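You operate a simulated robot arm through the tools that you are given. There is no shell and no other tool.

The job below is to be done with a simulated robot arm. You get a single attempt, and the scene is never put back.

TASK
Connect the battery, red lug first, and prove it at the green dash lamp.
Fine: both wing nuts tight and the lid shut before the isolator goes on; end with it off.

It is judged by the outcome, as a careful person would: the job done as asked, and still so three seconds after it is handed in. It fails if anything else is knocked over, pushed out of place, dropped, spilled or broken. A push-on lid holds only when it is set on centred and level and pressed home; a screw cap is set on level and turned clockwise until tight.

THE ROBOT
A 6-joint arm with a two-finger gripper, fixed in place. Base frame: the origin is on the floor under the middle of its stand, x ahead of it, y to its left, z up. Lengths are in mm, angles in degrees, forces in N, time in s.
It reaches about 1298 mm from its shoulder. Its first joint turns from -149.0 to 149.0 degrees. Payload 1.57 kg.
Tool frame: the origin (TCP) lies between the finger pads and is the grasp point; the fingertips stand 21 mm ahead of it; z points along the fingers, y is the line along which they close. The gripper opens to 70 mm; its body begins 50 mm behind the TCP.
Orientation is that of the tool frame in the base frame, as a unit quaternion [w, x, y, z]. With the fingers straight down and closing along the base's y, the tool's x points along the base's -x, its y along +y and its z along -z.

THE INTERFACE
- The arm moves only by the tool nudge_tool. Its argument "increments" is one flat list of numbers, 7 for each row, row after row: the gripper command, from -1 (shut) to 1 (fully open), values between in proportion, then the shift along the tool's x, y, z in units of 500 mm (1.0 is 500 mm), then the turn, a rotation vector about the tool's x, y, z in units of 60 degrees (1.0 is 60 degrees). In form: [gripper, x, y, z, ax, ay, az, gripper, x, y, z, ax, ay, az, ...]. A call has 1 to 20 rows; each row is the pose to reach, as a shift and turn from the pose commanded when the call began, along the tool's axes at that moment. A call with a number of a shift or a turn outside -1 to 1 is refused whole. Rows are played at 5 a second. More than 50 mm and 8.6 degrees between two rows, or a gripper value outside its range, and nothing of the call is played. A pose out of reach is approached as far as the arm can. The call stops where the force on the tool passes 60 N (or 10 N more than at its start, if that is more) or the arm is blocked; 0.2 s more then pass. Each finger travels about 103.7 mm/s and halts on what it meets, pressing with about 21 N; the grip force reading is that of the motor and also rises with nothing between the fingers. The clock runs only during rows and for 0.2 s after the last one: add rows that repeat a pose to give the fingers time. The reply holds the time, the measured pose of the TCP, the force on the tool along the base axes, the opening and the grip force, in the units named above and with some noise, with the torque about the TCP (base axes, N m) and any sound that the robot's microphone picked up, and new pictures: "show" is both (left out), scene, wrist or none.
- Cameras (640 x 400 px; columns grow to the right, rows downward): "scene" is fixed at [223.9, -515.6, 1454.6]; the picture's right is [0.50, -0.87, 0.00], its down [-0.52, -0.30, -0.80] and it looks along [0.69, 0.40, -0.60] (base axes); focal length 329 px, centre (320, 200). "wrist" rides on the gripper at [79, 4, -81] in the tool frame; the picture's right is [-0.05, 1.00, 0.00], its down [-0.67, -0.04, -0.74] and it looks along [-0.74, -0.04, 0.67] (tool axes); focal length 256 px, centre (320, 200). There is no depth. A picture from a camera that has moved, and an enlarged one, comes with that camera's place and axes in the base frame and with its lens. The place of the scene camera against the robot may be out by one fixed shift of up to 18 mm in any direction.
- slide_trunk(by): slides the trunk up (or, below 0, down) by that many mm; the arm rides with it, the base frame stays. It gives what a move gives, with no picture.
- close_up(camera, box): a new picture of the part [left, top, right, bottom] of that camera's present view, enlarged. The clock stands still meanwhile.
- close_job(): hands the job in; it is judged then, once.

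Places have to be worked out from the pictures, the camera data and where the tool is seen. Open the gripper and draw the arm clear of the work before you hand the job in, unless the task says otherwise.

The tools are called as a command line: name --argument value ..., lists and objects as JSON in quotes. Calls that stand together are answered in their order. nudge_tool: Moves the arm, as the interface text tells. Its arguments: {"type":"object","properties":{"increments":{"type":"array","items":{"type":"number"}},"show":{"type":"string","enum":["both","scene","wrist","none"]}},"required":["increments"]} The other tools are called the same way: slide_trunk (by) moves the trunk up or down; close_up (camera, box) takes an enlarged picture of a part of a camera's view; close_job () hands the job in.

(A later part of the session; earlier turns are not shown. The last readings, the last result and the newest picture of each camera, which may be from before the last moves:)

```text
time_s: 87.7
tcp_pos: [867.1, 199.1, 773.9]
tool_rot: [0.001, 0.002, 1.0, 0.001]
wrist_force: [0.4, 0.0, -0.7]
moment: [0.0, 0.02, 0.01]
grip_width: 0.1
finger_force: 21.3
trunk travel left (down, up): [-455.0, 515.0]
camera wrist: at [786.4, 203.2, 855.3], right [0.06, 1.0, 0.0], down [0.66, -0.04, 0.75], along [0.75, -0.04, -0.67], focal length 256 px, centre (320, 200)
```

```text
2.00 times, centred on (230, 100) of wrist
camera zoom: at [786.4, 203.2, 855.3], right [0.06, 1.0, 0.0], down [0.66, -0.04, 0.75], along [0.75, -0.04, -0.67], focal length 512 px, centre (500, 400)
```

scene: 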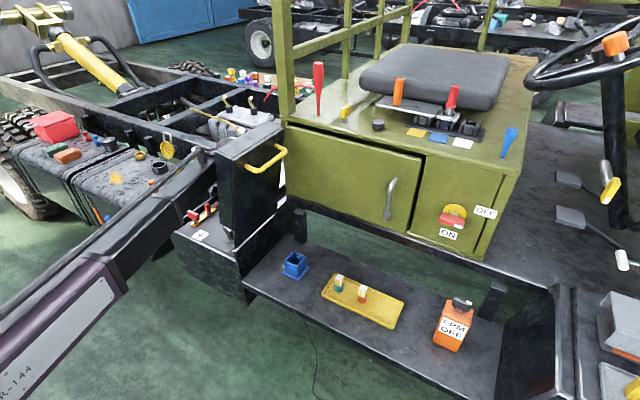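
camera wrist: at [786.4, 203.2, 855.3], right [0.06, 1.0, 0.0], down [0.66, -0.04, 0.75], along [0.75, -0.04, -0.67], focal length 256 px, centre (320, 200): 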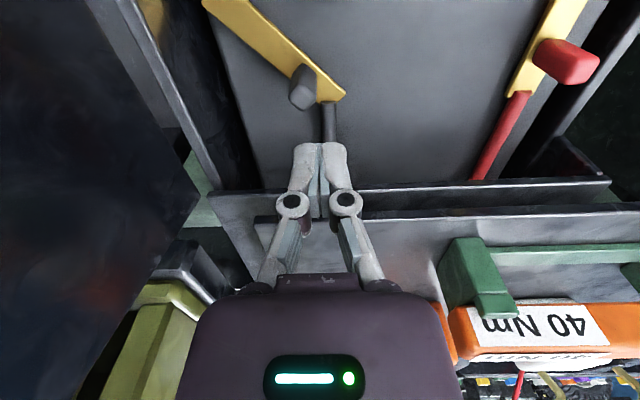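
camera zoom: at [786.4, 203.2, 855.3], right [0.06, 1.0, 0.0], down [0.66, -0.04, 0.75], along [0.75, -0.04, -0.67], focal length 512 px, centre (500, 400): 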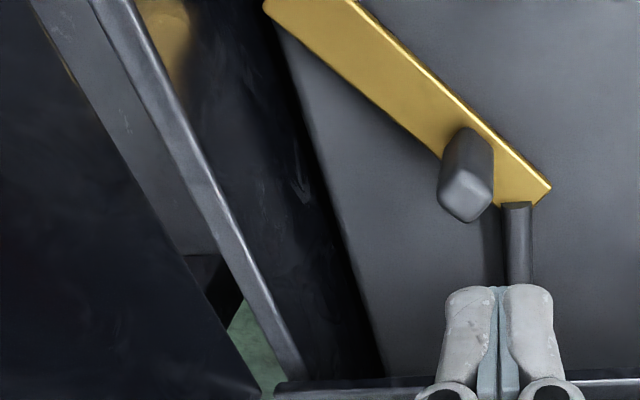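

The rim's inner edge is at y ≈ 110. My earlier jam came from pressing the wrong knob face, so for the black lug I'll push its knob from the (+x, −y) side at x ≈ 883, with the tool tilted 35° so the wrist and boom lean away from the lid.

nudge_tool --increments '[-1, -0.0053, -0.0173, -0.0113, 0.0972, 0, 0, -1, -0.0107, -0.0347, -0.0227, 0.1943, 0, 0, -1, -0.016, -0.052, -0.034, 0.2915, 0, 0, -1, -0.0213, -0.0693, -0.0453, 0.3887, 0, 0, -1, -0.0267, -0.0867, -0.0567, 0.4858, 0, 0, -1, -0.032, -0.104, -0.068, 0.583, 0, 0, -1, -0.032, -0.104, -0.068, 0.583, 0, 0]' --show "both"

close_up --camera "scene" --box '[140, 110, 300, 260]'

```text
time_s: 89.2
tcp_pos: [881.9, 147.7, 808.2]
tool_rot: [0.001, 0.002, 0.954, -0.301]
wrist_force: [0.1, 0.0, -0.7]
moment: [0.02, 0.01, -0.01]
grip_width: 0.0
finger_force: 20.8
out of reach, approached as far as the arm can: row 1, 2, 3, 4, 5
trunk travel left (down, up): [-455.0, 515.0]
camera wrist: at [802.6, 197.6, 872.0], right [0.06, 0.82, -0.57], down [0.67, 0.4, 0.63], along [0.74, -0.42, -0.52], focal length 256 px, centre (320, 200)
```

scene: 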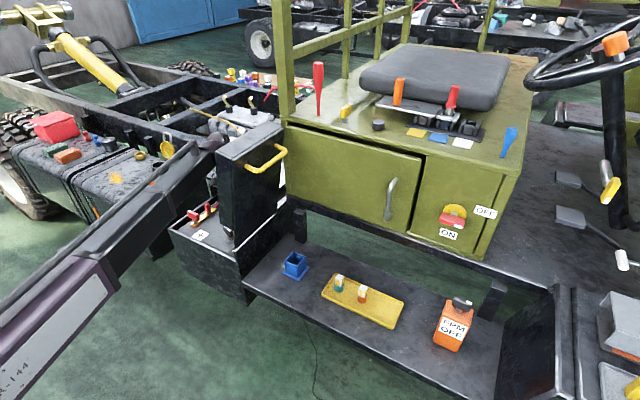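
wrist: 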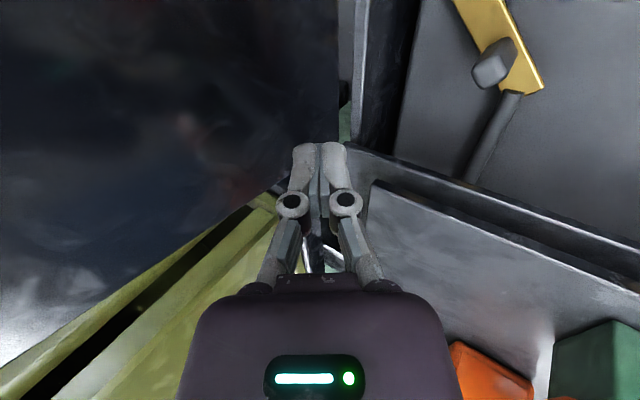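

```text
2.67 times, centred on (220, 185) of scene
camera zoom: at [223.9, -515.6, 1454.6], right [0.5, -0.87, 0.0], down [-0.52, -0.3, -0.8], along [0.69, 0.4, -0.6], focal length 876 px, centre (587, 240)
```

zoom: 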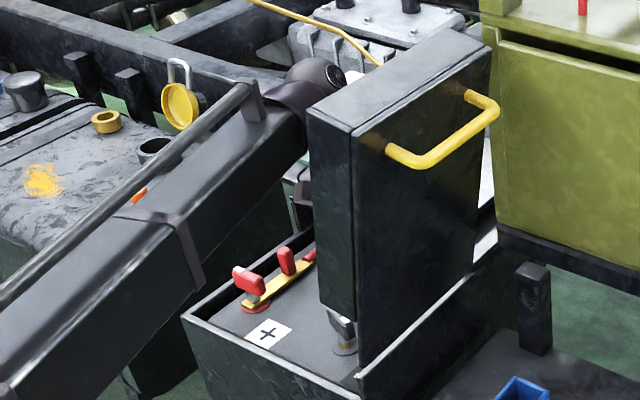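

Pose reached exactly, with the boom now clear of the lid. I'll lower in two stages.

slide_trunk --by -90

close_up --camera "wrist" --box '[0, 0, 640, 400]'

close_up --camera "scene" --box '[140, 110, 300, 260]'

```text
time_s: 90.5
tcp_pos: [884.3, 149.0, 717.7]
tool_rot: [0.001, 0.002, 0.954, -0.3]
wrist_force: [0.5, 0.3, -0.1]
moment: [-0.02, 0.03, 0.01]
grip_width: 0.2
finger_force: 20.9
trunk travel left (down, up): [-365.0, 605.0]
```

```text
1.00 times, centred on (320, 200) of wrist (not enlarged: the box is as wide or as high as the picture)
camera zoom: at [802.6, 197.4, 782.0], right [0.06, 0.82, -0.57], down [0.67, 0.4, 0.63], along [0.74, -0.42, -0.52], focal length 256 px, centre (320, 200)
```

zoom: 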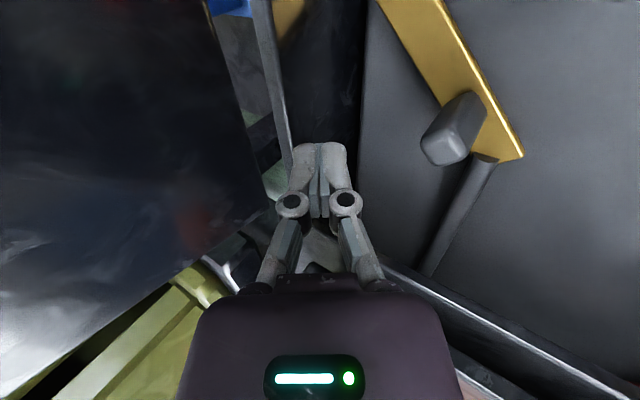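

```text
2.67 times, centred on (220, 185) of scene
camera zoom: at [223.9, -515.6, 1454.6], right [0.5, -0.87, 0.0], down [-0.52, -0.3, -0.8], along [0.69, 0.4, -0.6], focal length 876 px, centre (587, 240)
```

zoom: 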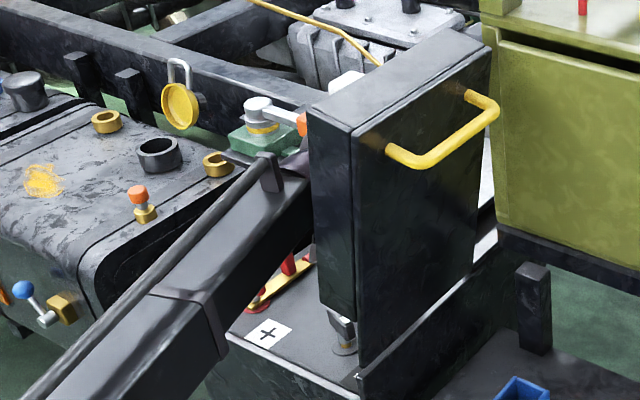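

Still clear of walls and lid. Lowering the remaining 55 mm to knob height.

slide_trunk --by -55

close_up --camera "wrist" --box '[200, 0, 520, 200]'

close_up --camera "scene" --box '[140, 110, 300, 260]'

```text
time_s: 91.5
tcp_pos: [882.7, 148.3, 662.6]
tool_rot: [0.001, 0.002, 0.954, -0.3]
wrist_force: [-0.3, -0.3, -0.1]
moment: [-0.01, 0.01, 0.01]
grip_width: 0.1
finger_force: 20.3
trunk travel left (down, up): [-310.0, 660.0]
```

```text
2.00 times, centred on (360, 100) of wrist
camera zoom: at [802.6, 197.4, 726.8], right [0.06, 0.82, -0.57], down [0.67, 0.39, 0.63], along [0.74, -0.42, -0.52], focal length 512 px, centre (240, 400)
```

zoom: 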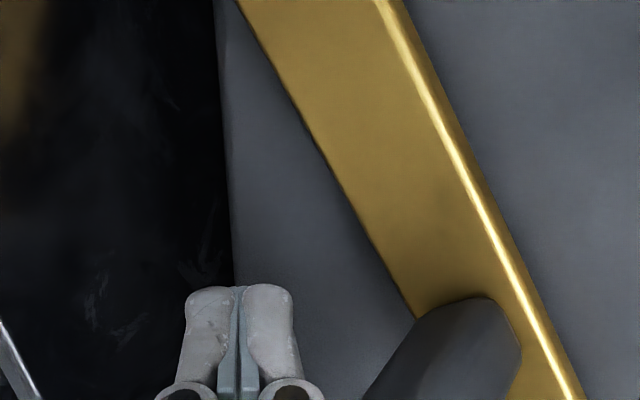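

```text
2.67 times, centred on (220, 185) of scene
camera zoom: at [223.9, -515.6, 1454.6], right [0.5, -0.87, 0.0], down [-0.52, -0.3, -0.8], along [0.69, 0.4, -0.6], focal length 876 px, centre (587, 240)
```

zoom: 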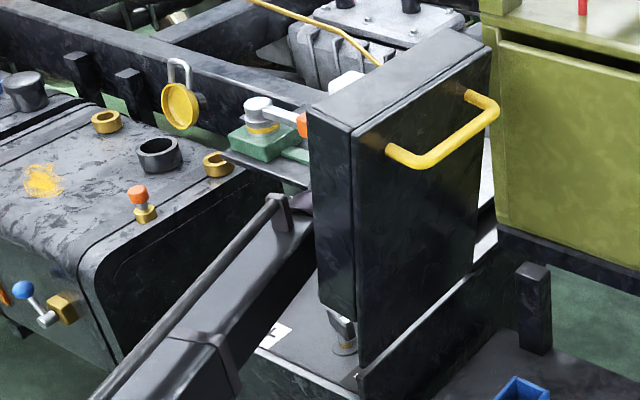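

The fingertips are beside the black knob on its −y side. I'll push in +y slowly (3 mm per row), 24 mm.

nudge_tool --increments '[-1, 0, 0.0049, -0.0034, 0, 0, 0, -1, 0, 0.0098, -0.0069, 0, 0, 0, -1, 0, 0.0147, -0.0103, 0, 0, 0, -1, 0, 0.0197, -0.0138, 0, 0, 0, -1, 0, 0.0246, -0.0172, 0, 0, 0, -1, 0, 0.0295, -0.0207, 0, 0, 0, -1, 0, 0.0344, -0.0241, 0, 0, 0, -1, 0, 0.0393, -0.0276, 0, 0, 0]' --show "wrist"

close_up --camera "wrist" --box '[200, 0, 520, 200]'

```text
time_s: 93.3
tcp_pos: [883.0, 171.3, 663.2]
tool_rot: [0.001, 0.002, 0.954, -0.301]
wrist_force: [0.4, -9.5, 4.3]
moment: [0.28, 0.05, 0.03]
grip_width: 0.1
finger_force: 21.4
trunk travel left (down, up): [-310.0, 660.0]
camera wrist: at [802.3, 220.9, 727.5], right [0.06, 0.82, -0.57], down [0.67, 0.4, 0.63], along [0.74, -0.42, -0.52], focal length 256 px, centre (320, 200)
```

wrist: 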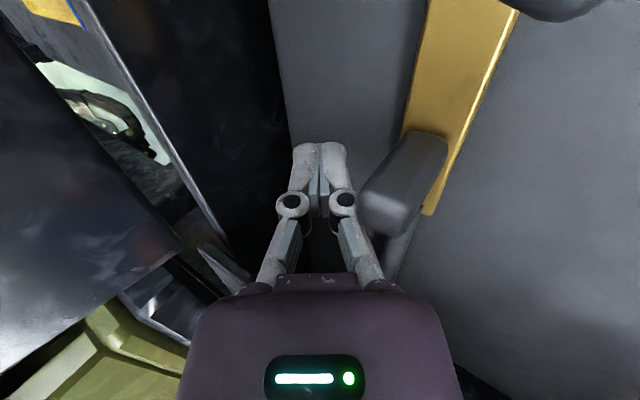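

```text
2.00 times, centred on (360, 100) of wrist
camera zoom: at [802.3, 220.9, 727.5], right [0.06, 0.82, -0.57], down [0.67, 0.4, 0.63], along [0.74, -0.42, -0.52], focal length 512 px, centre (240, 400)
```

zoom: 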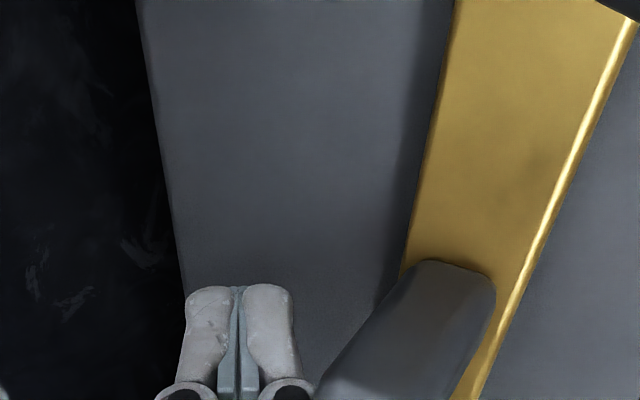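

The black lug already lies almost straight (edges at y ≈ 192 and 216). I'll push 4 mm more to seat it against its stop.

nudge_tool --increments '[-1, 0, 0.0033, -0.0023, 0, 0, 0, -1, 0, 0.0066, -0.0046, 0, 0, 0, -1, 0, 0.0066, -0.0046, 0, 0, 0]' --show "wrist"

close_up --camera "wrist" --box '[280, 0, 600, 200]'

```text
time_s: 94.1
tcp_pos: [882.4, 172.9, 665.0]
tool_rot: [0.002, 0.003, 0.953, -0.303]
wrist_force: [4.7, -36.7, 17.4]
moment: [0.95, 0.29, 0.07]
grip_width: 0.0
finger_force: 20.7
trunk travel left (down, up): [-310.0, 660.0]
camera wrist: at [802.1, 222.8, 728.7], right [0.06, 0.82, -0.57], down [0.66, 0.4, 0.63], along [0.74, -0.42, -0.52], focal length 256 px, centre (320, 200)
```

wrist: 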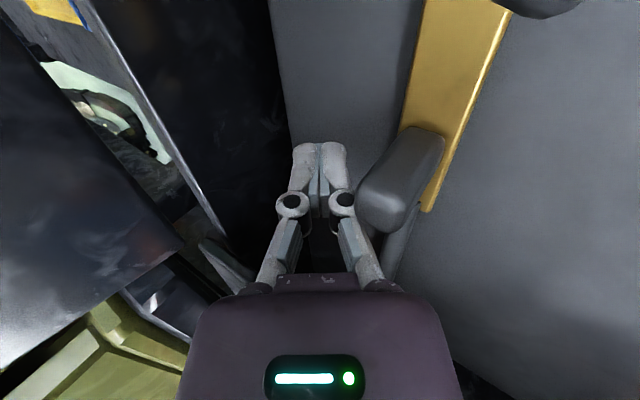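

```text
2.00 times, centred on (440, 100) of wrist
camera zoom: at [802.1, 222.8, 728.7], right [0.06, 0.82, -0.57], down [0.66, 0.4, 0.63], along [0.74, -0.42, -0.52], focal length 512 px, centre (80, 400)
```

zoom: 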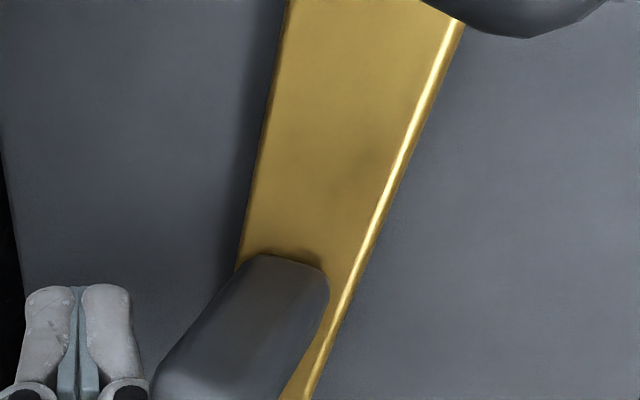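

Force −37 N: the black lug is seated at its stop. I'll back off and rise clear.

nudge_tool --increments '[-1, 0, -0.0164, 0.0115, 0, 0, 0, -1, 0, -0.0328, 0.023, 0, 0, 0]' --show "none"

slide_trunk --by 140

```text
time_s: 94.7
tcp_pos: [882.4, 157.8, 661.5]
tool_rot: [0.001, 0.001, 0.954, -0.299]
wrist_force: [0.3, -0.1, 0.6]
moment: [-0.02, 0.0, -0.02]
grip_width: 0.2
finger_force: 21.4
trunk travel left (down, up): [-310.0, 660.0]
```

```text
time_s: 96.3
tcp_pos: [882.5, 157.2, 802.5]
tool_rot: [0.002, 0.002, 0.954, -0.3]
wrist_force: [0.2, -0.8, 0.2]
moment: [-0.02, 0.0, -0.02]
grip_width: 0.0
finger_force: 21.3
trunk travel left (down, up): [-450.0, 520.0]
```

Next I'll bring the tool upright above the black nut at (800, 204), then yaw it to match the T-bar, staying high.

nudge_tool --increments '[-1, 0.0275, 0.0193, 0.0003, -0.0972, 0, 0, -1, 0.055, 0.0387, 0.0006, -0.1943, 0, 0, -0.5, 0.0825, 0.058, 0.0009, -0.2915, 0, 0, 0, 0.11, 0.0773, 0.0011, -0.3887, 0, 0, 0.4, 0.1375, 0.0967, 0.0014, -0.4858, 0, 0, 0.4, 0.165, 0.116, 0.0017, -0.583, 0, 0, 0.4, 0.165, 0.116, 0.0017, -0.583, 0, 0]' --show "none"

nudge_tool --increments '[0.4, 0, 0, 0, 0, 0, -0.12, 0.4, 0, 0, 0, 0, 0, -0.24, 0.4, 0, 0, 0, 0, 0, -0.36, 0.4, 0, 0, 0, 0, 0, -0.48, 0.4, 0, 0, 0, 0, 0, -0.6, 0.4, 0, 0, 0, 0, 0, -0.6]' --show "both"

```text
time_s: 97.9
tcp_pos: [799.1, 203.0, 769.4]
tool_rot: [0.002, 0.002, 1.0, 0.002]
wrist_force: [-0.1, -0.3, -0.4]
moment: [-0.03, -0.01, 0.0]
grip_width: 49.1
finger_force: 0.1
out of reach, approached as far as the arm can: row 1, 2, 3, 4, 5
trunk travel left (down, up): [-450.0, 520.0]
```

```text
time_s: 99.3
tcp_pos: [800.2, 203.5, 768.4]
tool_rot: [0.002, -0.308, 0.951, -0.001]
wrist_force: [-0.1, 0.1, -0.9]
moment: [-0.01, 0.03, -0.04]
grip_width: 48.9
finger_force: 0.1
trunk travel left (down, up): [-450.0, 520.0]
camera wrist: at [732.8, 160.0, 850.4], right [-0.54, 0.84, 0.0], down [0.56, 0.36, 0.75], along [0.63, 0.4, -0.67], focal length 256 px, centre (320, 200)
```

scene: 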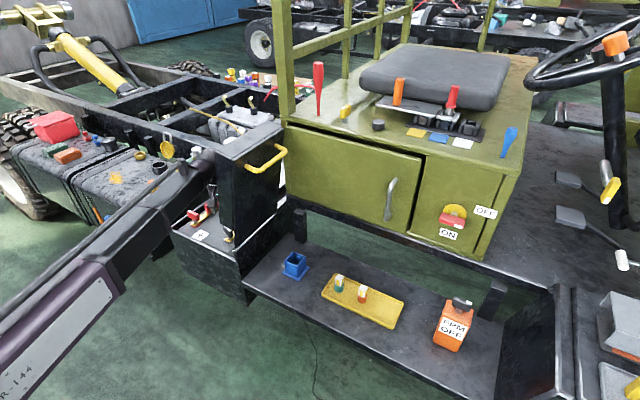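
wrist: 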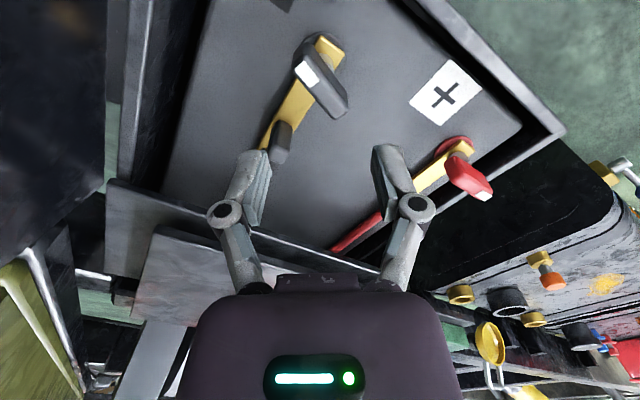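

Both lugs now lie on their posts. I'll yaw another 32° to match the black T-bar.

nudge_tool --increments '[0.4, 0, 0, 0, 0, 0, -0.11, 0.4, 0, 0, 0, 0, 0, -0.22, 0.4, 0, 0, 0, 0, 0, -0.33, 0.4, 0, 0, 0, 0, 0, -0.44, 0.4, 0, 0, 0, 0, 0, -0.53, 0.4, 0, 0, 0, 0, 0, -0.53]' --show "wrist"

close_up --camera "wrist" --box '[180, 0, 460, 175]'

close_up --camera "scene" --box '[140, 110, 300, 260]'

```text
time_s: 100.7
tcp_pos: [800.1, 203.3, 768.5]
tool_rot: [0.001, -0.557, 0.831, -0.001]
wrist_force: [-0.8, -0.2, 0.5]
moment: [-0.01, 0.02, 0.01]
grip_width: 49.1
finger_force: 0.1
trunk travel left (down, up): [-450.0, 520.0]
camera wrist: at [765.5, 131.2, 850.5], right [-0.9, 0.43, 0.0], down [0.28, 0.6, 0.75], along [0.32, 0.67, -0.67], focal length 256 px, centre (320, 200)
```

wrist: 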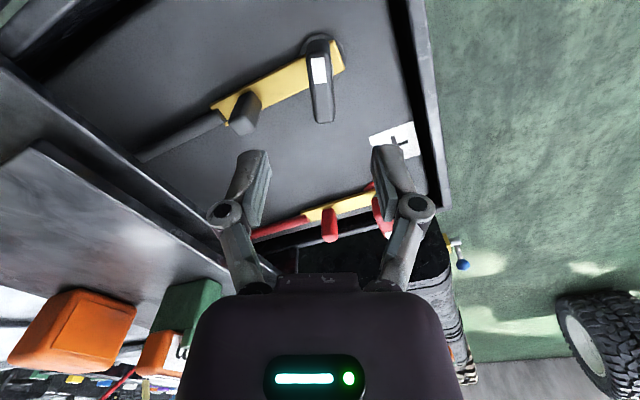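

```text
2.29 times, centred on (320, 88) of wrist
camera zoom: at [765.5, 131.2, 850.5], right [-0.9, 0.43, 0.0], down [0.28, 0.6, 0.75], along [0.32, 0.67, -0.67], focal length 585 px, centre (320, 457)
```

zoom: 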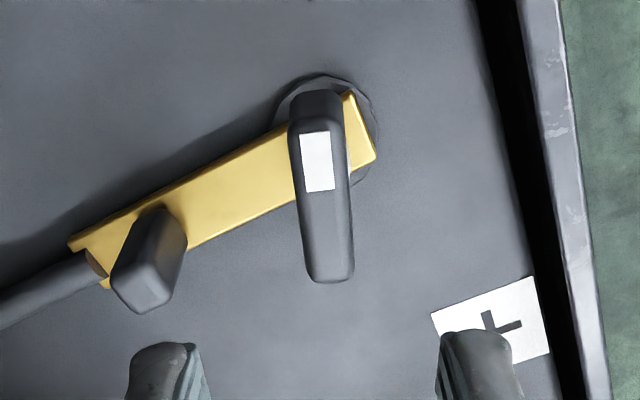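

```text
2.67 times, centred on (220, 185) of scene
camera zoom: at [223.9, -515.6, 1454.6], right [0.5, -0.87, 0.0], down [-0.52, -0.3, -0.8], along [0.69, 0.4, -0.6], focal length 876 px, centre (587, 240)
```

zoom: 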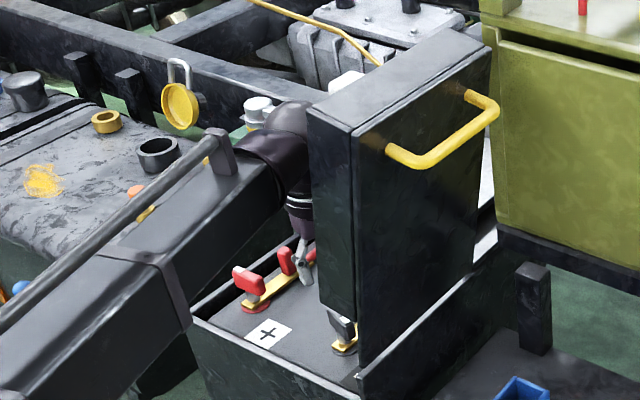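

The black T-bar is centred at about (799, 203.6) and within 3° of the jaw plane. I'll trim yaw, narrow the jaws and lower in stages.

nudge_tool --increments '[0.12, 0, 0.002, 0, 0, 0, -0.04, 0.12, 0, 0.002, 0, 0, 0, -0.04]' --show "none"

slide_trunk --by -80

close_up --camera "wrist" --box '[160, 50, 480, 250]'

close_up --camera "scene" --box '[140, 110, 300, 260]'

```text
time_s: 101.3
tcp_pos: [799.3, 204.7, 768.7]
tool_rot: [0.001, -0.574, 0.819, 0.0]
wrist_force: [0.6, 0.6, 0.4]
moment: [0.0, 0.01, -0.02]
grip_width: 39.2
finger_force: 0.1
trunk travel left (down, up): [-450.0, 520.0]
```

```text
time_s: 102.5
tcp_pos: [800.6, 203.6, 687.5]
tool_rot: [0.001, -0.573, 0.819, 0.001]
wrist_force: [-0.7, 0.2, -0.1]
moment: [-0.02, -0.01, -0.03]
grip_width: 39.1
finger_force: 0.1
trunk travel left (down, up): [-370.0, 600.0]
```

```text
2.00 times, centred on (320, 150) of wrist
camera zoom: at [767.5, 130.3, 770.6], right [-0.92, 0.39, 0.0], down [0.26, 0.61, 0.75], along [0.29, 0.69, -0.67], focal length 512 px, centre (320, 300)
```

zoom: 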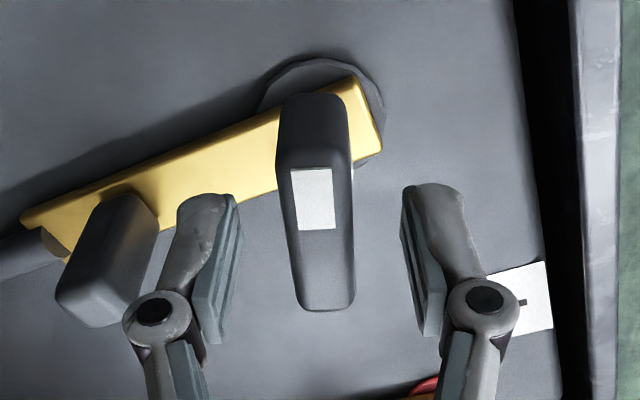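

```text
2.67 times, centred on (220, 185) of scene
camera zoom: at [223.9, -515.6, 1454.6], right [0.5, -0.87, 0.0], down [-0.52, -0.3, -0.8], along [0.69, 0.4, -0.6], focal length 876 px, centre (587, 240)
```

zoom: 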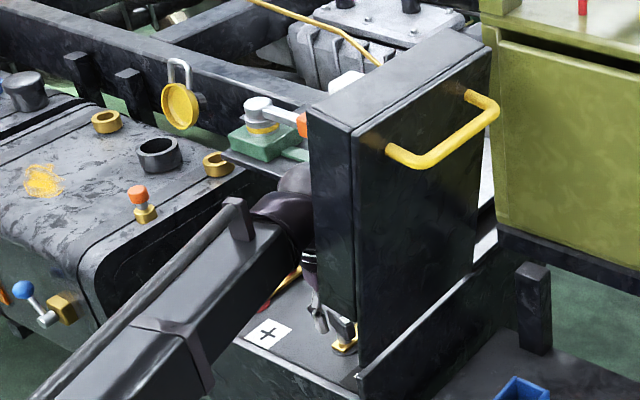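

Well aligned, boom still clear of the lid. Lowering the last 24 mm and gripping.

slide_trunk --by -24

nudge_tool --increments '[-1, 0, 0, 0, 0, 0, 0, -1, 0, 0, 0, 0, 0, 0, -1, 0, 0, 0, 0, 0, 0]' --show "wrist"

```text
time_s: 103.2
tcp_pos: [800.8, 205.1, 665.1]
tool_rot: [0.001, -0.573, 0.819, -0.001]
wrist_force: [0.9, 0.2, -0.1]
moment: [-0.02, 0.01, 0.03]
grip_width: 39.3
finger_force: 0.1
trunk travel left (down, up): [-346.0, 624.0]
```

```text
time_s: 104.0
tcp_pos: [800.3, 203.9, 665.8]
tool_rot: [0.002, -0.573, 0.819, -0.001]
wrist_force: [2.4, 0.3, 5.8]
moment: [-0.09, -0.04, 0.02]
grip_width: 17.9
finger_force: 31.9
trunk travel left (down, up): [-346.0, 624.0]
camera wrist: at [767.5, 130.3, 746.8], right [-0.92, 0.39, 0.0], down [0.26, 0.61, 0.75], along [0.29, 0.69, -0.67], focal length 256 px, centre (320, 200)
```

wrist: 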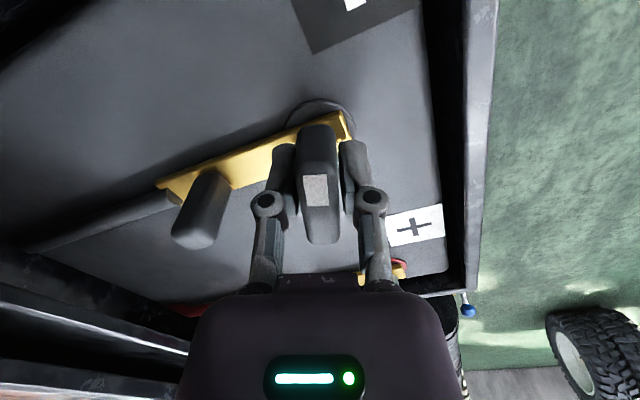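

Gripped (17.9 mm) with the T squarely held. Turning clockwise 54°.

nudge_tool --increments '[-1, 0, 0, 0, 0, 0, 0.1, -1, 0, 0, 0, 0, 0, 0.2, -1, 0, 0, 0, 0, 0, 0.3, -1, 0, 0, 0, 0, 0, 0.4, -1, 0, 0, 0, 0, 0, 0.5, -1, 0, 0, 0, 0, 0, 0.6, -1, 0, 0, 0, 0, 0, 0.7, -1, 0, 0, 0, 0, 0, 0.8, -1, 0, 0, 0, 0, 0, 0.9]' --show "wrist"

```text
time_s: 106.0
tcp_pos: [799.7, 205.2, 666.9]
tool_rot: [0.002, -0.14, 0.99, 0.0]
wrist_force: [-1.4, 8.9, 4.3]
moment: [0.38, -0.51, 0.06]
grip_width: 17.8
finger_force: 32.1
trunk travel left (down, up): [-346.0, 624.0]
camera wrist: at [720.7, 186.0, 746.7], right [-0.22, 0.97, 0.0], down [0.65, 0.15, 0.75], along [0.73, 0.17, -0.66], focal length 256 px, centre (320, 200)
```

wrist: 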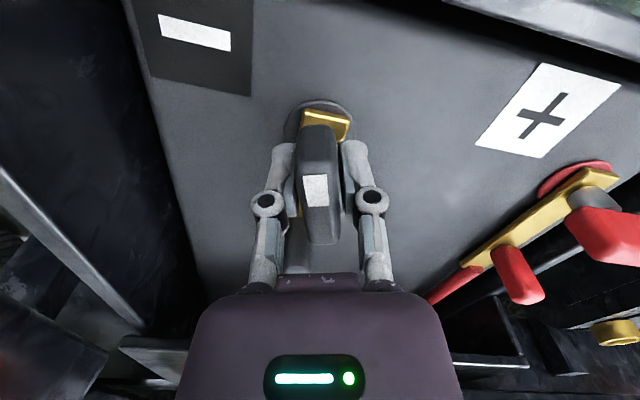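

The nut turned with the jaws (54°). Another 54° clockwise.

nudge_tool --increments '[-1, 0, 0, 0, 0, 0, 0.1, -1, 0, 0, 0, 0, 0, 0.2, -1, 0, 0, 0, 0, 0, 0.3, -1, 0, 0, 0, 0, 0, 0.4, -1, 0, 0, 0, 0, 0, 0.5, -1, 0, 0, 0, 0, 0, 0.6, -1, 0, 0, 0, 0, 0, 0.7, -1, 0, 0, 0, 0, 0, 0.8, -1, 0, 0, 0, 0, 0, 0.9]' --show "wrist"

```text
time_s: 108.0
tcp_pos: [799.4, 205.7, 665.7]
tool_rot: [0.001, 0.326, 0.945, 0.001]
wrist_force: [-2.5, 19.3, 5.2]
moment: [0.07, -0.35, 0.05]
grip_width: 17.8
finger_force: 32.0
trunk travel left (down, up): [-346.0, 624.0]
camera wrist: at [738.3, 256.8, 746.8], right [0.66, 0.75, 0.0], down [0.5, -0.44, 0.75], along [0.56, -0.49, -0.67], focal length 256 px, centre (320, 200)
```

wrist: 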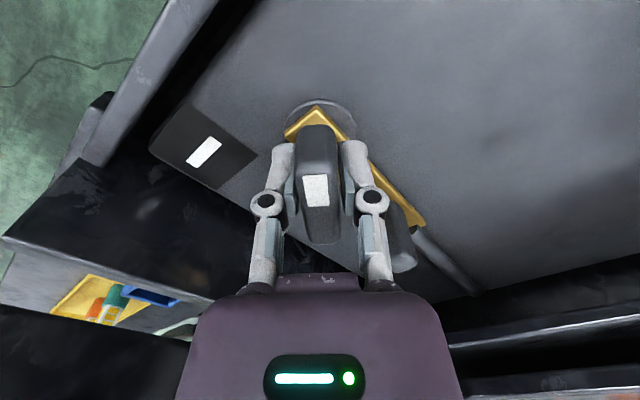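

108° turned; continuing toward the stop with 48° more.

nudge_tool --increments '[-1, 0, 0, 0, 0, 0, 0.1, -1, 0, 0, 0, 0, 0, 0.2, -1, 0, 0, 0, 0, 0, 0.3, -1, 0, 0, 0, 0, 0, 0.4, -1, 0, 0, 0, 0, 0, 0.5, -1, 0, 0, 0, 0, 0, 0.6, -1, 0, 0, 0, 0, 0, 0.7, -1, 0, 0, 0, 0, 0, 0.8]' --show "wrist"

```text
time_s: 109.8
tcp_pos: [799.3, 204.2, 664.0]
tool_rot: [0.001, 0.682, 0.731, 0.001]
wrist_force: [9.3, 16.3, 11.9]
moment: [-0.34, -0.13, 0.04]
grip_width: 17.5
finger_force: 32.2
trunk travel left (down, up): [-346.0, 624.0]
camera wrist: at [797.6, 283.5, 746.8], right [1.0, 0.01, 0.0], down [0.01, -0.67, 0.75], along [0.01, -0.75, -0.67], focal length 256 px, centre (320, 200)
```

wrist: 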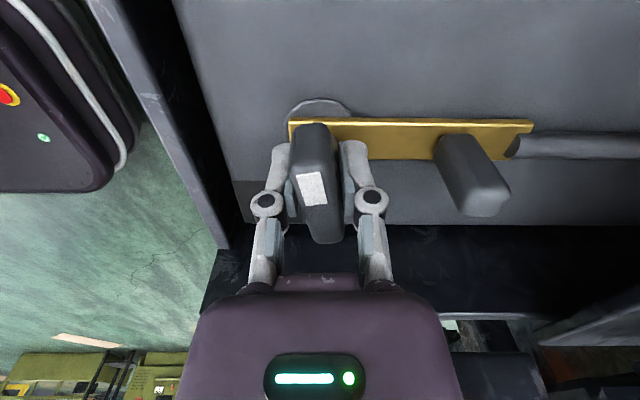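

Same slight lag as on the red nut. Turning another 30° to bring it to its stop.

nudge_tool --increments '[-1, 0, 0, 0, 0, 0, 0.08, -1, 0, 0, 0, 0, 0, 0.16, -1, 0, 0, 0, 0, 0, 0.24, -1, 0, 0, 0, 0, 0, 0.32, -1, 0, 0, 0, 0, 0, 0.4, -1, 0, 0, 0, 0, 0, 0.5]' --show "wrist"

close_up --camera "wrist" --box '[220, 70, 420, 260]'

```text
time_s: 111.2
tcp_pos: [800.0, 203.9, 663.5]
tool_rot: [0.0, 0.848, 0.53, 0.001]
wrist_force: [5.6, 1.3, -2.7]
moment: [-0.31, -0.08, 1.1]
grip_width: 24.4
finger_force: 31.9
trunk travel left (down, up): [-346.0, 624.0]
camera wrist: at [837.7, 272.2, 746.1], right [0.87, -0.49, 0.0], down [-0.33, -0.58, 0.74], along [-0.36, -0.65, -0.67], focal length 256 px, centre (320, 200)
```

wrist: 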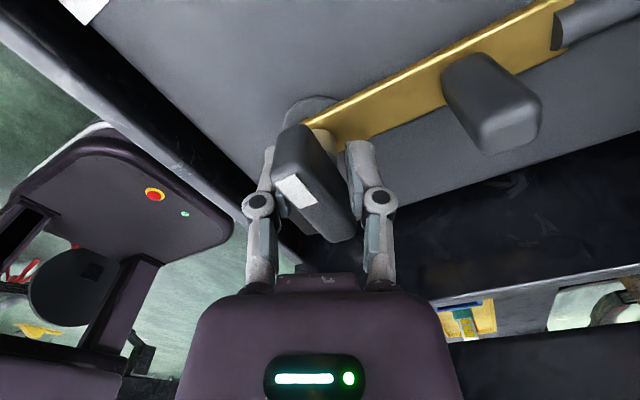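

```text
2.11 times, centred on (320, 165) of wrist
camera zoom: at [837.7, 272.2, 746.1], right [0.87, -0.49, 0.0], down [-0.33, -0.58, 0.74], along [-0.36, -0.65, -0.67], focal length 539 px, centre (320, 274)
```

zoom: 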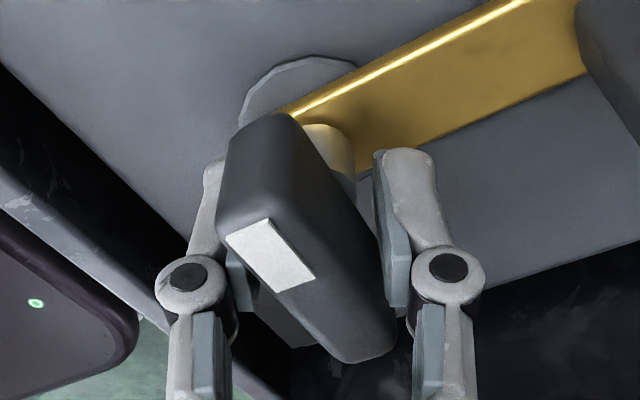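

Torque 1.1 N·m and the T has stopped along y, like the red one. I'll re-align and re-grip to confirm it is hard tight.

nudge_tool --increments '[0.5, 0, 0, 0, 0, 0, 0, 0.5, 0, 0, 0, 0, 0, 0, 0.5, 0, 0, 0, 0, 0, -0.11, 0.5, 0, 0, 0, 0, 0, -0.22, 0.5, 0, 0, 0, 0, 0, -0.33, 0.5, 0, 0, 0, 0, 0, -0.44, 0.5, 0, 0, 0, 0, 0, -0.44]' --show "wrist"

nudge_tool --increments '[-1, 0, 0, 0, 0, 0, 0, -1, 0, 0, 0, 0, 0, 0, -1, 0, 0, 0, 0, 0, 0, -1, 0, 0, 0, 0, 0, 0.08, -1, 0, 0, 0, 0, 0, 0.16, -1, 0, 0, 0, 0, 0, 0.24, -1, 0, 0, 0, 0, 0, 0.32, -1, 0, 0, 0, 0, 0, 0.4]' --show "wrist"

```text
time_s: 112.8
tcp_pos: [800.0, 203.5, 664.1]
tool_rot: [0.001, 0.704, 0.71, 0.001]
wrist_force: [0.1, -0.3, -0.3]
moment: [0.0, -0.02, -0.02]
grip_width: 52.7
finger_force: 0.0
trunk travel left (down, up): [-346.0, 624.0]
camera wrist: at [802.3, 282.6, 746.7], right [1.0, -0.04, 0.0], down [-0.03, -0.67, 0.74], along [-0.03, -0.74, -0.67], focal length 256 px, centre (320, 200)
```

wrist: 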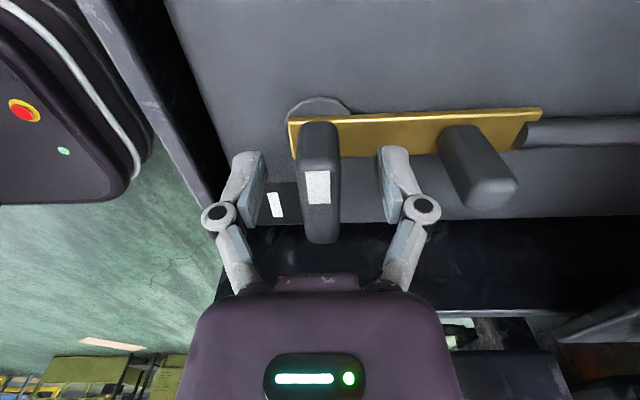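

```text
time_s: 114.6
tcp_pos: [800.9, 205.4, 664.7]
tool_rot: [0.0, 0.837, 0.547, 0.001]
wrist_force: [6.0, 2.6, -1.4]
moment: [0.06, -0.07, 0.86]
grip_width: 23.2
finger_force: 31.5
trunk travel left (down, up): [-346.0, 624.0]
camera wrist: at [834.6, 274.6, 746.4], right [0.89, -0.45, 0.0], down [-0.3, -0.6, 0.74], along [-0.33, -0.67, -0.67], focal length 256 px, centre (320, 200)
```

wrist: 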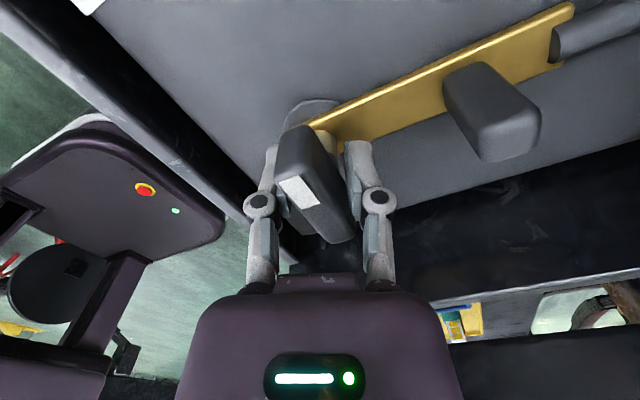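

The black nut doesn't move either. For equal tightness I'll add another 15° of jaw twist, as I did on the red one, then release.

nudge_tool --increments '[-1, 0, 0, 0, 0, 0, 0.08, -1, 0, 0, 0, 0, 0, 0.16, -1, 0, 0, 0, 0, 0, 0.25, -1, 0, 0, 0, 0, 0, 0.25]' --show "none"

nudge_tool --increments '[0.6, 0, 0, 0, 0, 0, 0, 0.6, 0, 0, 0, 0, 0, 0, 0.6, 0, 0, 0, 0, 0, -0.13, 0.6, 0, 0, 0, 0, 0, -0.26, 0.6, 0, 0, 0, 0, 0, -0.39, 0.6, 0, 0, 0, 0, 0, -0.52, 0.6, 0, 0, 0, 0, 0, -0.65, 0.6, 0, 0, 0, 0, 0, -0.65]' --show "wrist"

slide_trunk --by 110

close_up --camera "wrist" --box '[0, 0, 640, 400]'

```text
time_s: 115.6
tcp_pos: [798.6, 205.8, 663.3]
tool_rot: [0.0, 0.901, 0.433, 0.002]
wrist_force: [5.3, 0.7, -7.9]
moment: [-0.08, -0.08, 1.61]
grip_width: 31.1
finger_force: 32.2
trunk travel left (down, up): [-346.0, 624.0]
```

```text
time_s: 117.4
tcp_pos: [799.0, 205.3, 665.2]
tool_rot: [0.001, 0.704, 0.71, 0.002]
wrist_force: [-0.3, 0.5, -1.0]
moment: [0.01, 0.02, 0.0]
grip_width: 55.9
finger_force: 0.0
trunk travel left (down, up): [-346.0, 624.0]
camera wrist: at [802.4, 282.9, 746.7], right [1.0, -0.04, 0.0], down [-0.03, -0.67, 0.74], along [-0.03, -0.74, -0.67], focal length 256 px, centre (320, 200)
```

wrist: 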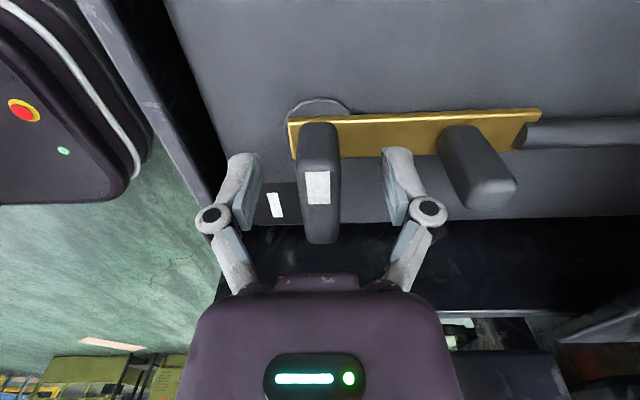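

```text
time_s: 118.8
tcp_pos: [799.9, 203.5, 773.3]
tool_rot: [0.001, 0.705, 0.709, 0.002]
wrist_force: [0.3, -0.1, -0.4]
moment: [-0.02, 0.04, 0.0]
grip_width: 55.8
finger_force: 0.1
trunk travel left (down, up): [-456.0, 514.0]
```

```text
1.00 times, centred on (320, 200) of wrist (not enlarged: the box is as wide or as high as the picture)
camera zoom: at [802.5, 282.8, 856.6], right [1.0, -0.05, 0.0], down [-0.03, -0.67, 0.74], along [-0.03, -0.74, -0.67], focal length 256 px, centre (320, 200)
```

zoom: 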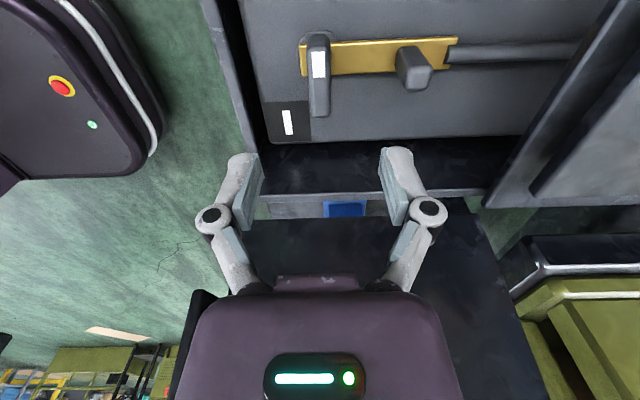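

Both nuts are tight and the lugs in place. Next the lid: I'll raise the trunk and retrace my way around its front to take the handle again.

slide_trunk --by 190

nudge_tool --increments '[0.4, 0, -0.07, 0, 0, 0, -0.125, 0.4, 0, -0.14, 0, 0, 0, -0.25, 0.4, 0, -0.21, 0, 0, 0, -0.375, 0.4, 0, -0.28, 0, 0, 0, -0.5, 0.4, 0, -0.35, 0, 0, 0, -0.625, 0.4, 0, -0.42, 0, 0, 0, -0.75, 0.4, 0, -0.42, 0, 0, 0, -0.75]' --show "both"

```text
time_s: 120.9
tcp_pos: [800.3, 205.2, 965.4]
tool_rot: [0.001, 0.705, 0.71, 0.002]
wrist_force: [-0.3, -0.3, -0.5]
moment: [-0.04, 0.0, 0.0]
grip_width: 56.0
finger_force: 0.1
trunk travel left (down, up): [-646.0, 324.0]
```

```text
time_s: 122.5
tcp_pos: [590.4, 204.1, 963.5]
tool_rot: [0.001, 0.378, 0.926, 0.0]
wrist_force: [0.0, 0.3, -0.6]
moment: [-0.01, 0.03, 0.03]
grip_width: 48.8
finger_force: 0.1
trunk travel left (down, up): [-646.0, 324.0]
camera wrist: at [535.4, 261.2, 1046.5], right [0.74, 0.68, 0.0], down [0.45, -0.49, 0.75], along [0.5, -0.55, -0.67], focal length 256 px, centre (320, 200)
```

scene: 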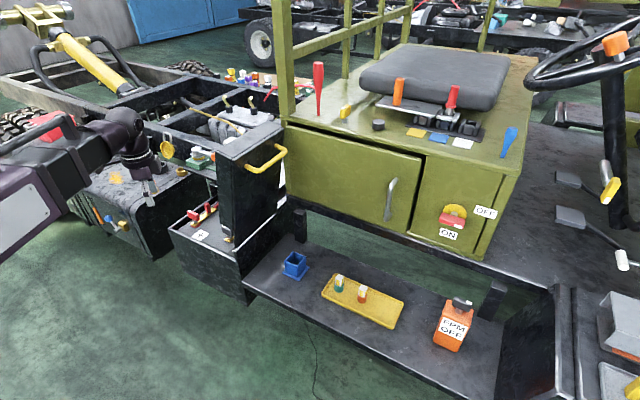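
wrist: 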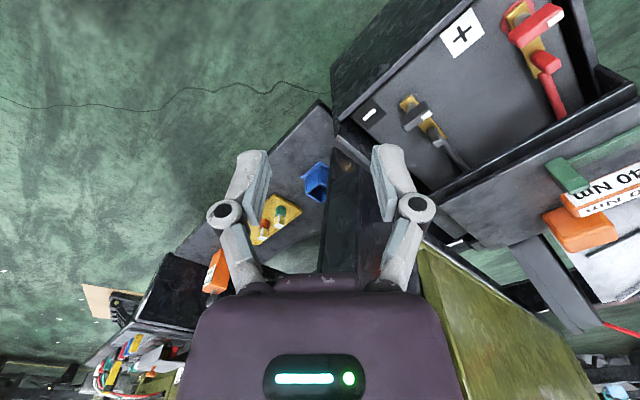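

Retreat went as planned. Now rotating the yaw back and moving −y with the 35° tilt for the handle.

nudge_tool --increments '[0.1, -0.0236, -0.0236, 0, 0, 0, -0.125, 0.1, -0.0471, -0.0471, 0, 0, 0, -0.25, 0.1, -0.0707, -0.0707, 0, 0, 0, -0.375, 0.1, -0.0943, -0.0943, 0, 0, 0, -0.5, 0.1, -0.1178, -0.1178, 0, 0, 0, -0.625, 0.1, -0.1414, -0.1414, 0, 0, 0, -0.745, 0.1, -0.1414, -0.1414, 0, 0, 0, -0.745]' --show "none"

nudge_tool --increments '[0.1, 0, -0.0547, -0.0115, -0.098, 0, 0, 0.1, 0, -0.1093, -0.0231, -0.196, 0, 0, 0.1, 0, -0.164, -0.0346, -0.294, 0, 0, 0.1, 0, -0.2187, -0.0461, -0.392, 0, 0, 0.1, 0, -0.2733, -0.0577, -0.49, 0, 0, 0.1, 0, -0.328, -0.0692, -0.588, 0, 0, 0.1, 0, -0.328, -0.0692, -0.588, 0, 0]' --show "both"

```text
time_s: 124.1
tcp_pos: [589.9, 102.4, 964.5]
tool_rot: [0.002, -0.002, 1.0, 0.0]
wrist_force: [0.3, 0.6, -0.4]
moment: [0.01, 0.01, 0.01]
grip_width: 38.7
finger_force: 0.0
trunk travel left (down, up): [-646.0, 324.0]
```

```text
time_s: 125.7
tcp_pos: [590.9, -61.2, 998.1]
tool_rot: [0.001, -0.002, 0.953, 0.304]
wrist_force: [-1.0, -0.6, 0.6]
moment: [0.01, 0.02, 0.0]
grip_width: 38.6
finger_force: 0.1
out of reach, approached as far as the arm can: row 1, 2, 3, 4, 5
trunk travel left (down, up): [-646.0, 324.0]
camera wrist: at [510.5, -106.0, 1068.3], right [0.05, 0.81, 0.58], down [0.67, -0.46, 0.59], along [0.74, 0.36, -0.56], focal length 256 px, centre (320, 200)
```

scene: 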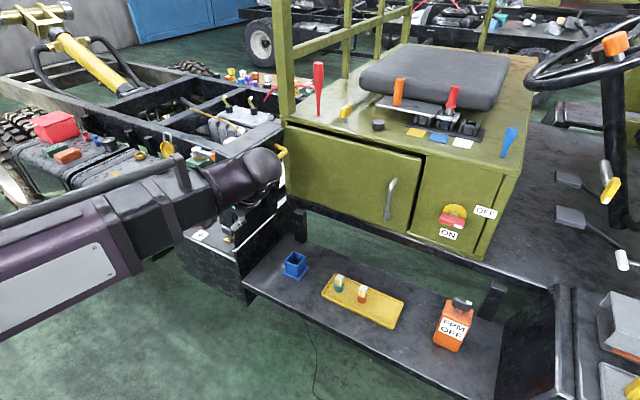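
wrist: 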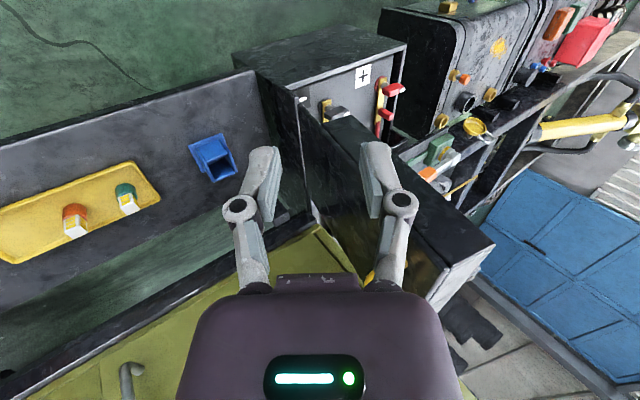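

At the tilted pose before the handle. I'll rise 38 mm and advance +x to beside the bar, as on the way out.

slide_trunk --by 37

nudge_tool --increments '[0.1, -0.09, 0, 0, 0, 0, 0, 0.1, -0.18, 0, 0, 0, 0, 0, 0.1, -0.27, 0, 0, 0, 0, 0, 0.1, -0.36, 0, 0, 0, 0, 0, 0.1, -0.45, 0, 0, 0, 0, 0, 0.1, -0.498, 0, 0, 0, 0, 0, 0.1, -0.498, 0.0449, 0.0319, 0, 0, 0]' --show "both"

close_up --camera "wrist" --box '[180, 60, 460, 260]'

```text
time_s: 126.5
tcp_pos: [591.0, -61.6, 1035.4]
tool_rot: [0.001, -0.002, 0.953, 0.304]
wrist_force: [0.0, 0.1, -1.2]
moment: [0.0, 0.0, -0.03]
grip_width: 38.6
finger_force: 0.0
trunk travel left (down, up): [-683.0, 287.0]
```

```text
time_s: 128.1
tcp_pos: [839.5, -33.3, 1035.6]
tool_rot: [0.001, -0.001, 0.953, 0.304]
wrist_force: [0.3, -0.9, -0.1]
moment: [-0.03, 0.0, 0.01]
grip_width: 38.6
finger_force: 0.0
trunk travel left (down, up): [-683.0, 287.0]
camera wrist: at [759.0, -77.2, 1105.4], right [0.05, 0.81, 0.58], down [0.67, -0.46, 0.59], along [0.74, 0.36, -0.57], focal length 256 px, centre (320, 200)
```

scene: 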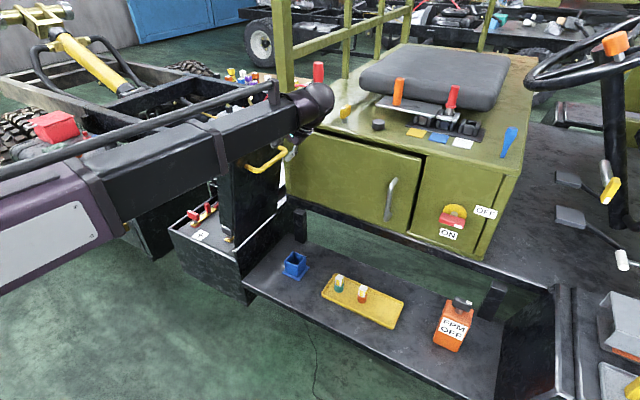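
wrist: 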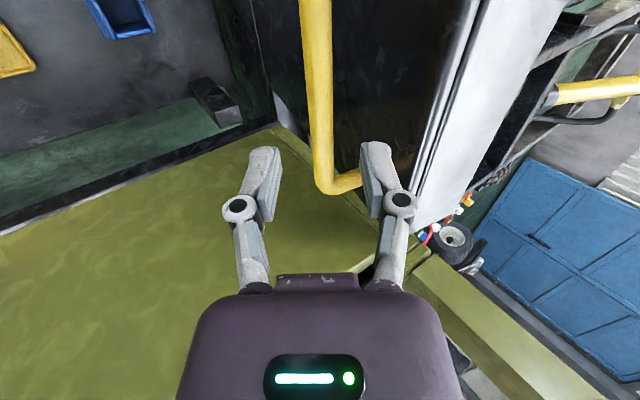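

```text
2.00 times, centred on (320, 160) of wrist
camera zoom: at [759.0, -77.2, 1105.4], right [0.05, 0.81, 0.58], down [0.67, -0.46, 0.59], along [0.74, 0.36, -0.57], focal length 512 px, centre (320, 280)
```

zoom: 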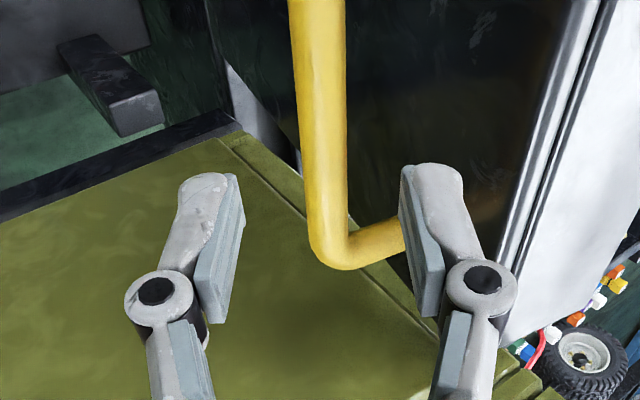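

The view matches the one on leaving, so the lid is where it was. I'll approach the bar in reverse steps and close on it.

slide_trunk --by -14

nudge_tool --increments '[0.1, 0, 0.0155, 0.011, 0, 0, 0]' --show "none"

slide_trunk --by -12

nudge_tool --increments '[0.1, 0, 0.0137, 0.0097, 0, 0, 0]' --show "none"

slide_trunk --by -12

nudge_tool --increments '[0.1, 0, 0.0105, 0.0074, 0, 0, 0]' --show "wrist"

```text
time_s: 128.7
tcp_pos: [839.3, -33.9, 1021.7]
tool_rot: [0.001, -0.001, 0.953, 0.304]
wrist_force: [-0.2, -0.2, 0.0]
moment: [0.01, -0.02, 0.01]
grip_width: 38.4
finger_force: 0.1
trunk travel left (down, up): [-669.0, 301.0]
```

```text
time_s: 129.1
tcp_pos: [840.0, -24.0, 1021.6]
tool_rot: [0.002, -0.001, 0.953, 0.304]
wrist_force: [0.2, -0.3, -0.2]
moment: [0.0, 0.02, 0.0]
grip_width: 38.7
finger_force: 0.1
trunk travel left (down, up): [-669.0, 301.0]
```

```text
time_s: 129.7
tcp_pos: [838.0, -23.0, 1010.6]
tool_rot: [0.002, -0.001, 0.953, 0.304]
wrist_force: [-0.2, 0.5, -0.1]
moment: [0.0, 0.0, -0.01]
grip_width: 38.4
finger_force: 0.0
trunk travel left (down, up): [-657.0, 313.0]
```

```text
time_s: 130.1
tcp_pos: [840.3, -14.4, 1008.7]
tool_rot: [0.001, -0.001, 0.953, 0.304]
wrist_force: [-0.4, 0.8, -0.8]
moment: [-0.02, 0.01, 0.03]
grip_width: 38.2
finger_force: 0.1
trunk travel left (down, up): [-657.0, 313.0]
```

```text
time_s: 130.7
tcp_pos: [839.6, -15.1, 997.6]
tool_rot: [0.001, -0.001, 0.953, 0.303]
wrist_force: [1.0, 0.1, 0.0]
moment: [0.02, -0.01, 0.01]
grip_width: 38.4
finger_force: 0.0
trunk travel left (down, up): [-645.0, 325.0]
```

```text
time_s: 131.1
tcp_pos: [839.9, -10.0, 997.9]
tool_rot: [0.002, -0.002, 0.953, 0.304]
wrist_force: [-0.2, 0.1, 0.1]
moment: [-0.02, -0.01, 0.03]
grip_width: 38.2
finger_force: 0.2
trunk travel left (down, up): [-645.0, 325.0]
camera wrist: at [759.4, -53.2, 1067.3], right [0.05, 0.81, 0.58], down [0.67, -0.46, 0.59], along [0.74, 0.36, -0.56], focal length 256 px, centre (320, 200)
```

wrist: 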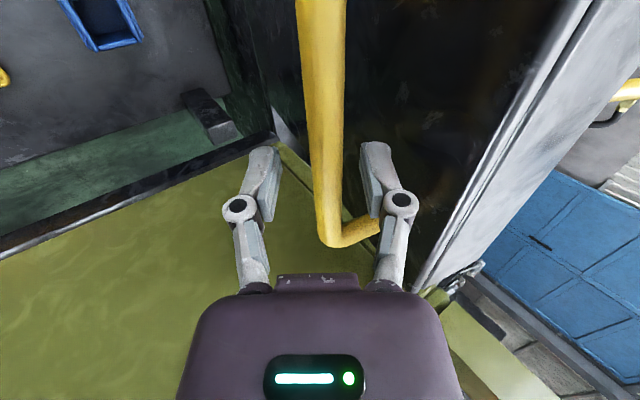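

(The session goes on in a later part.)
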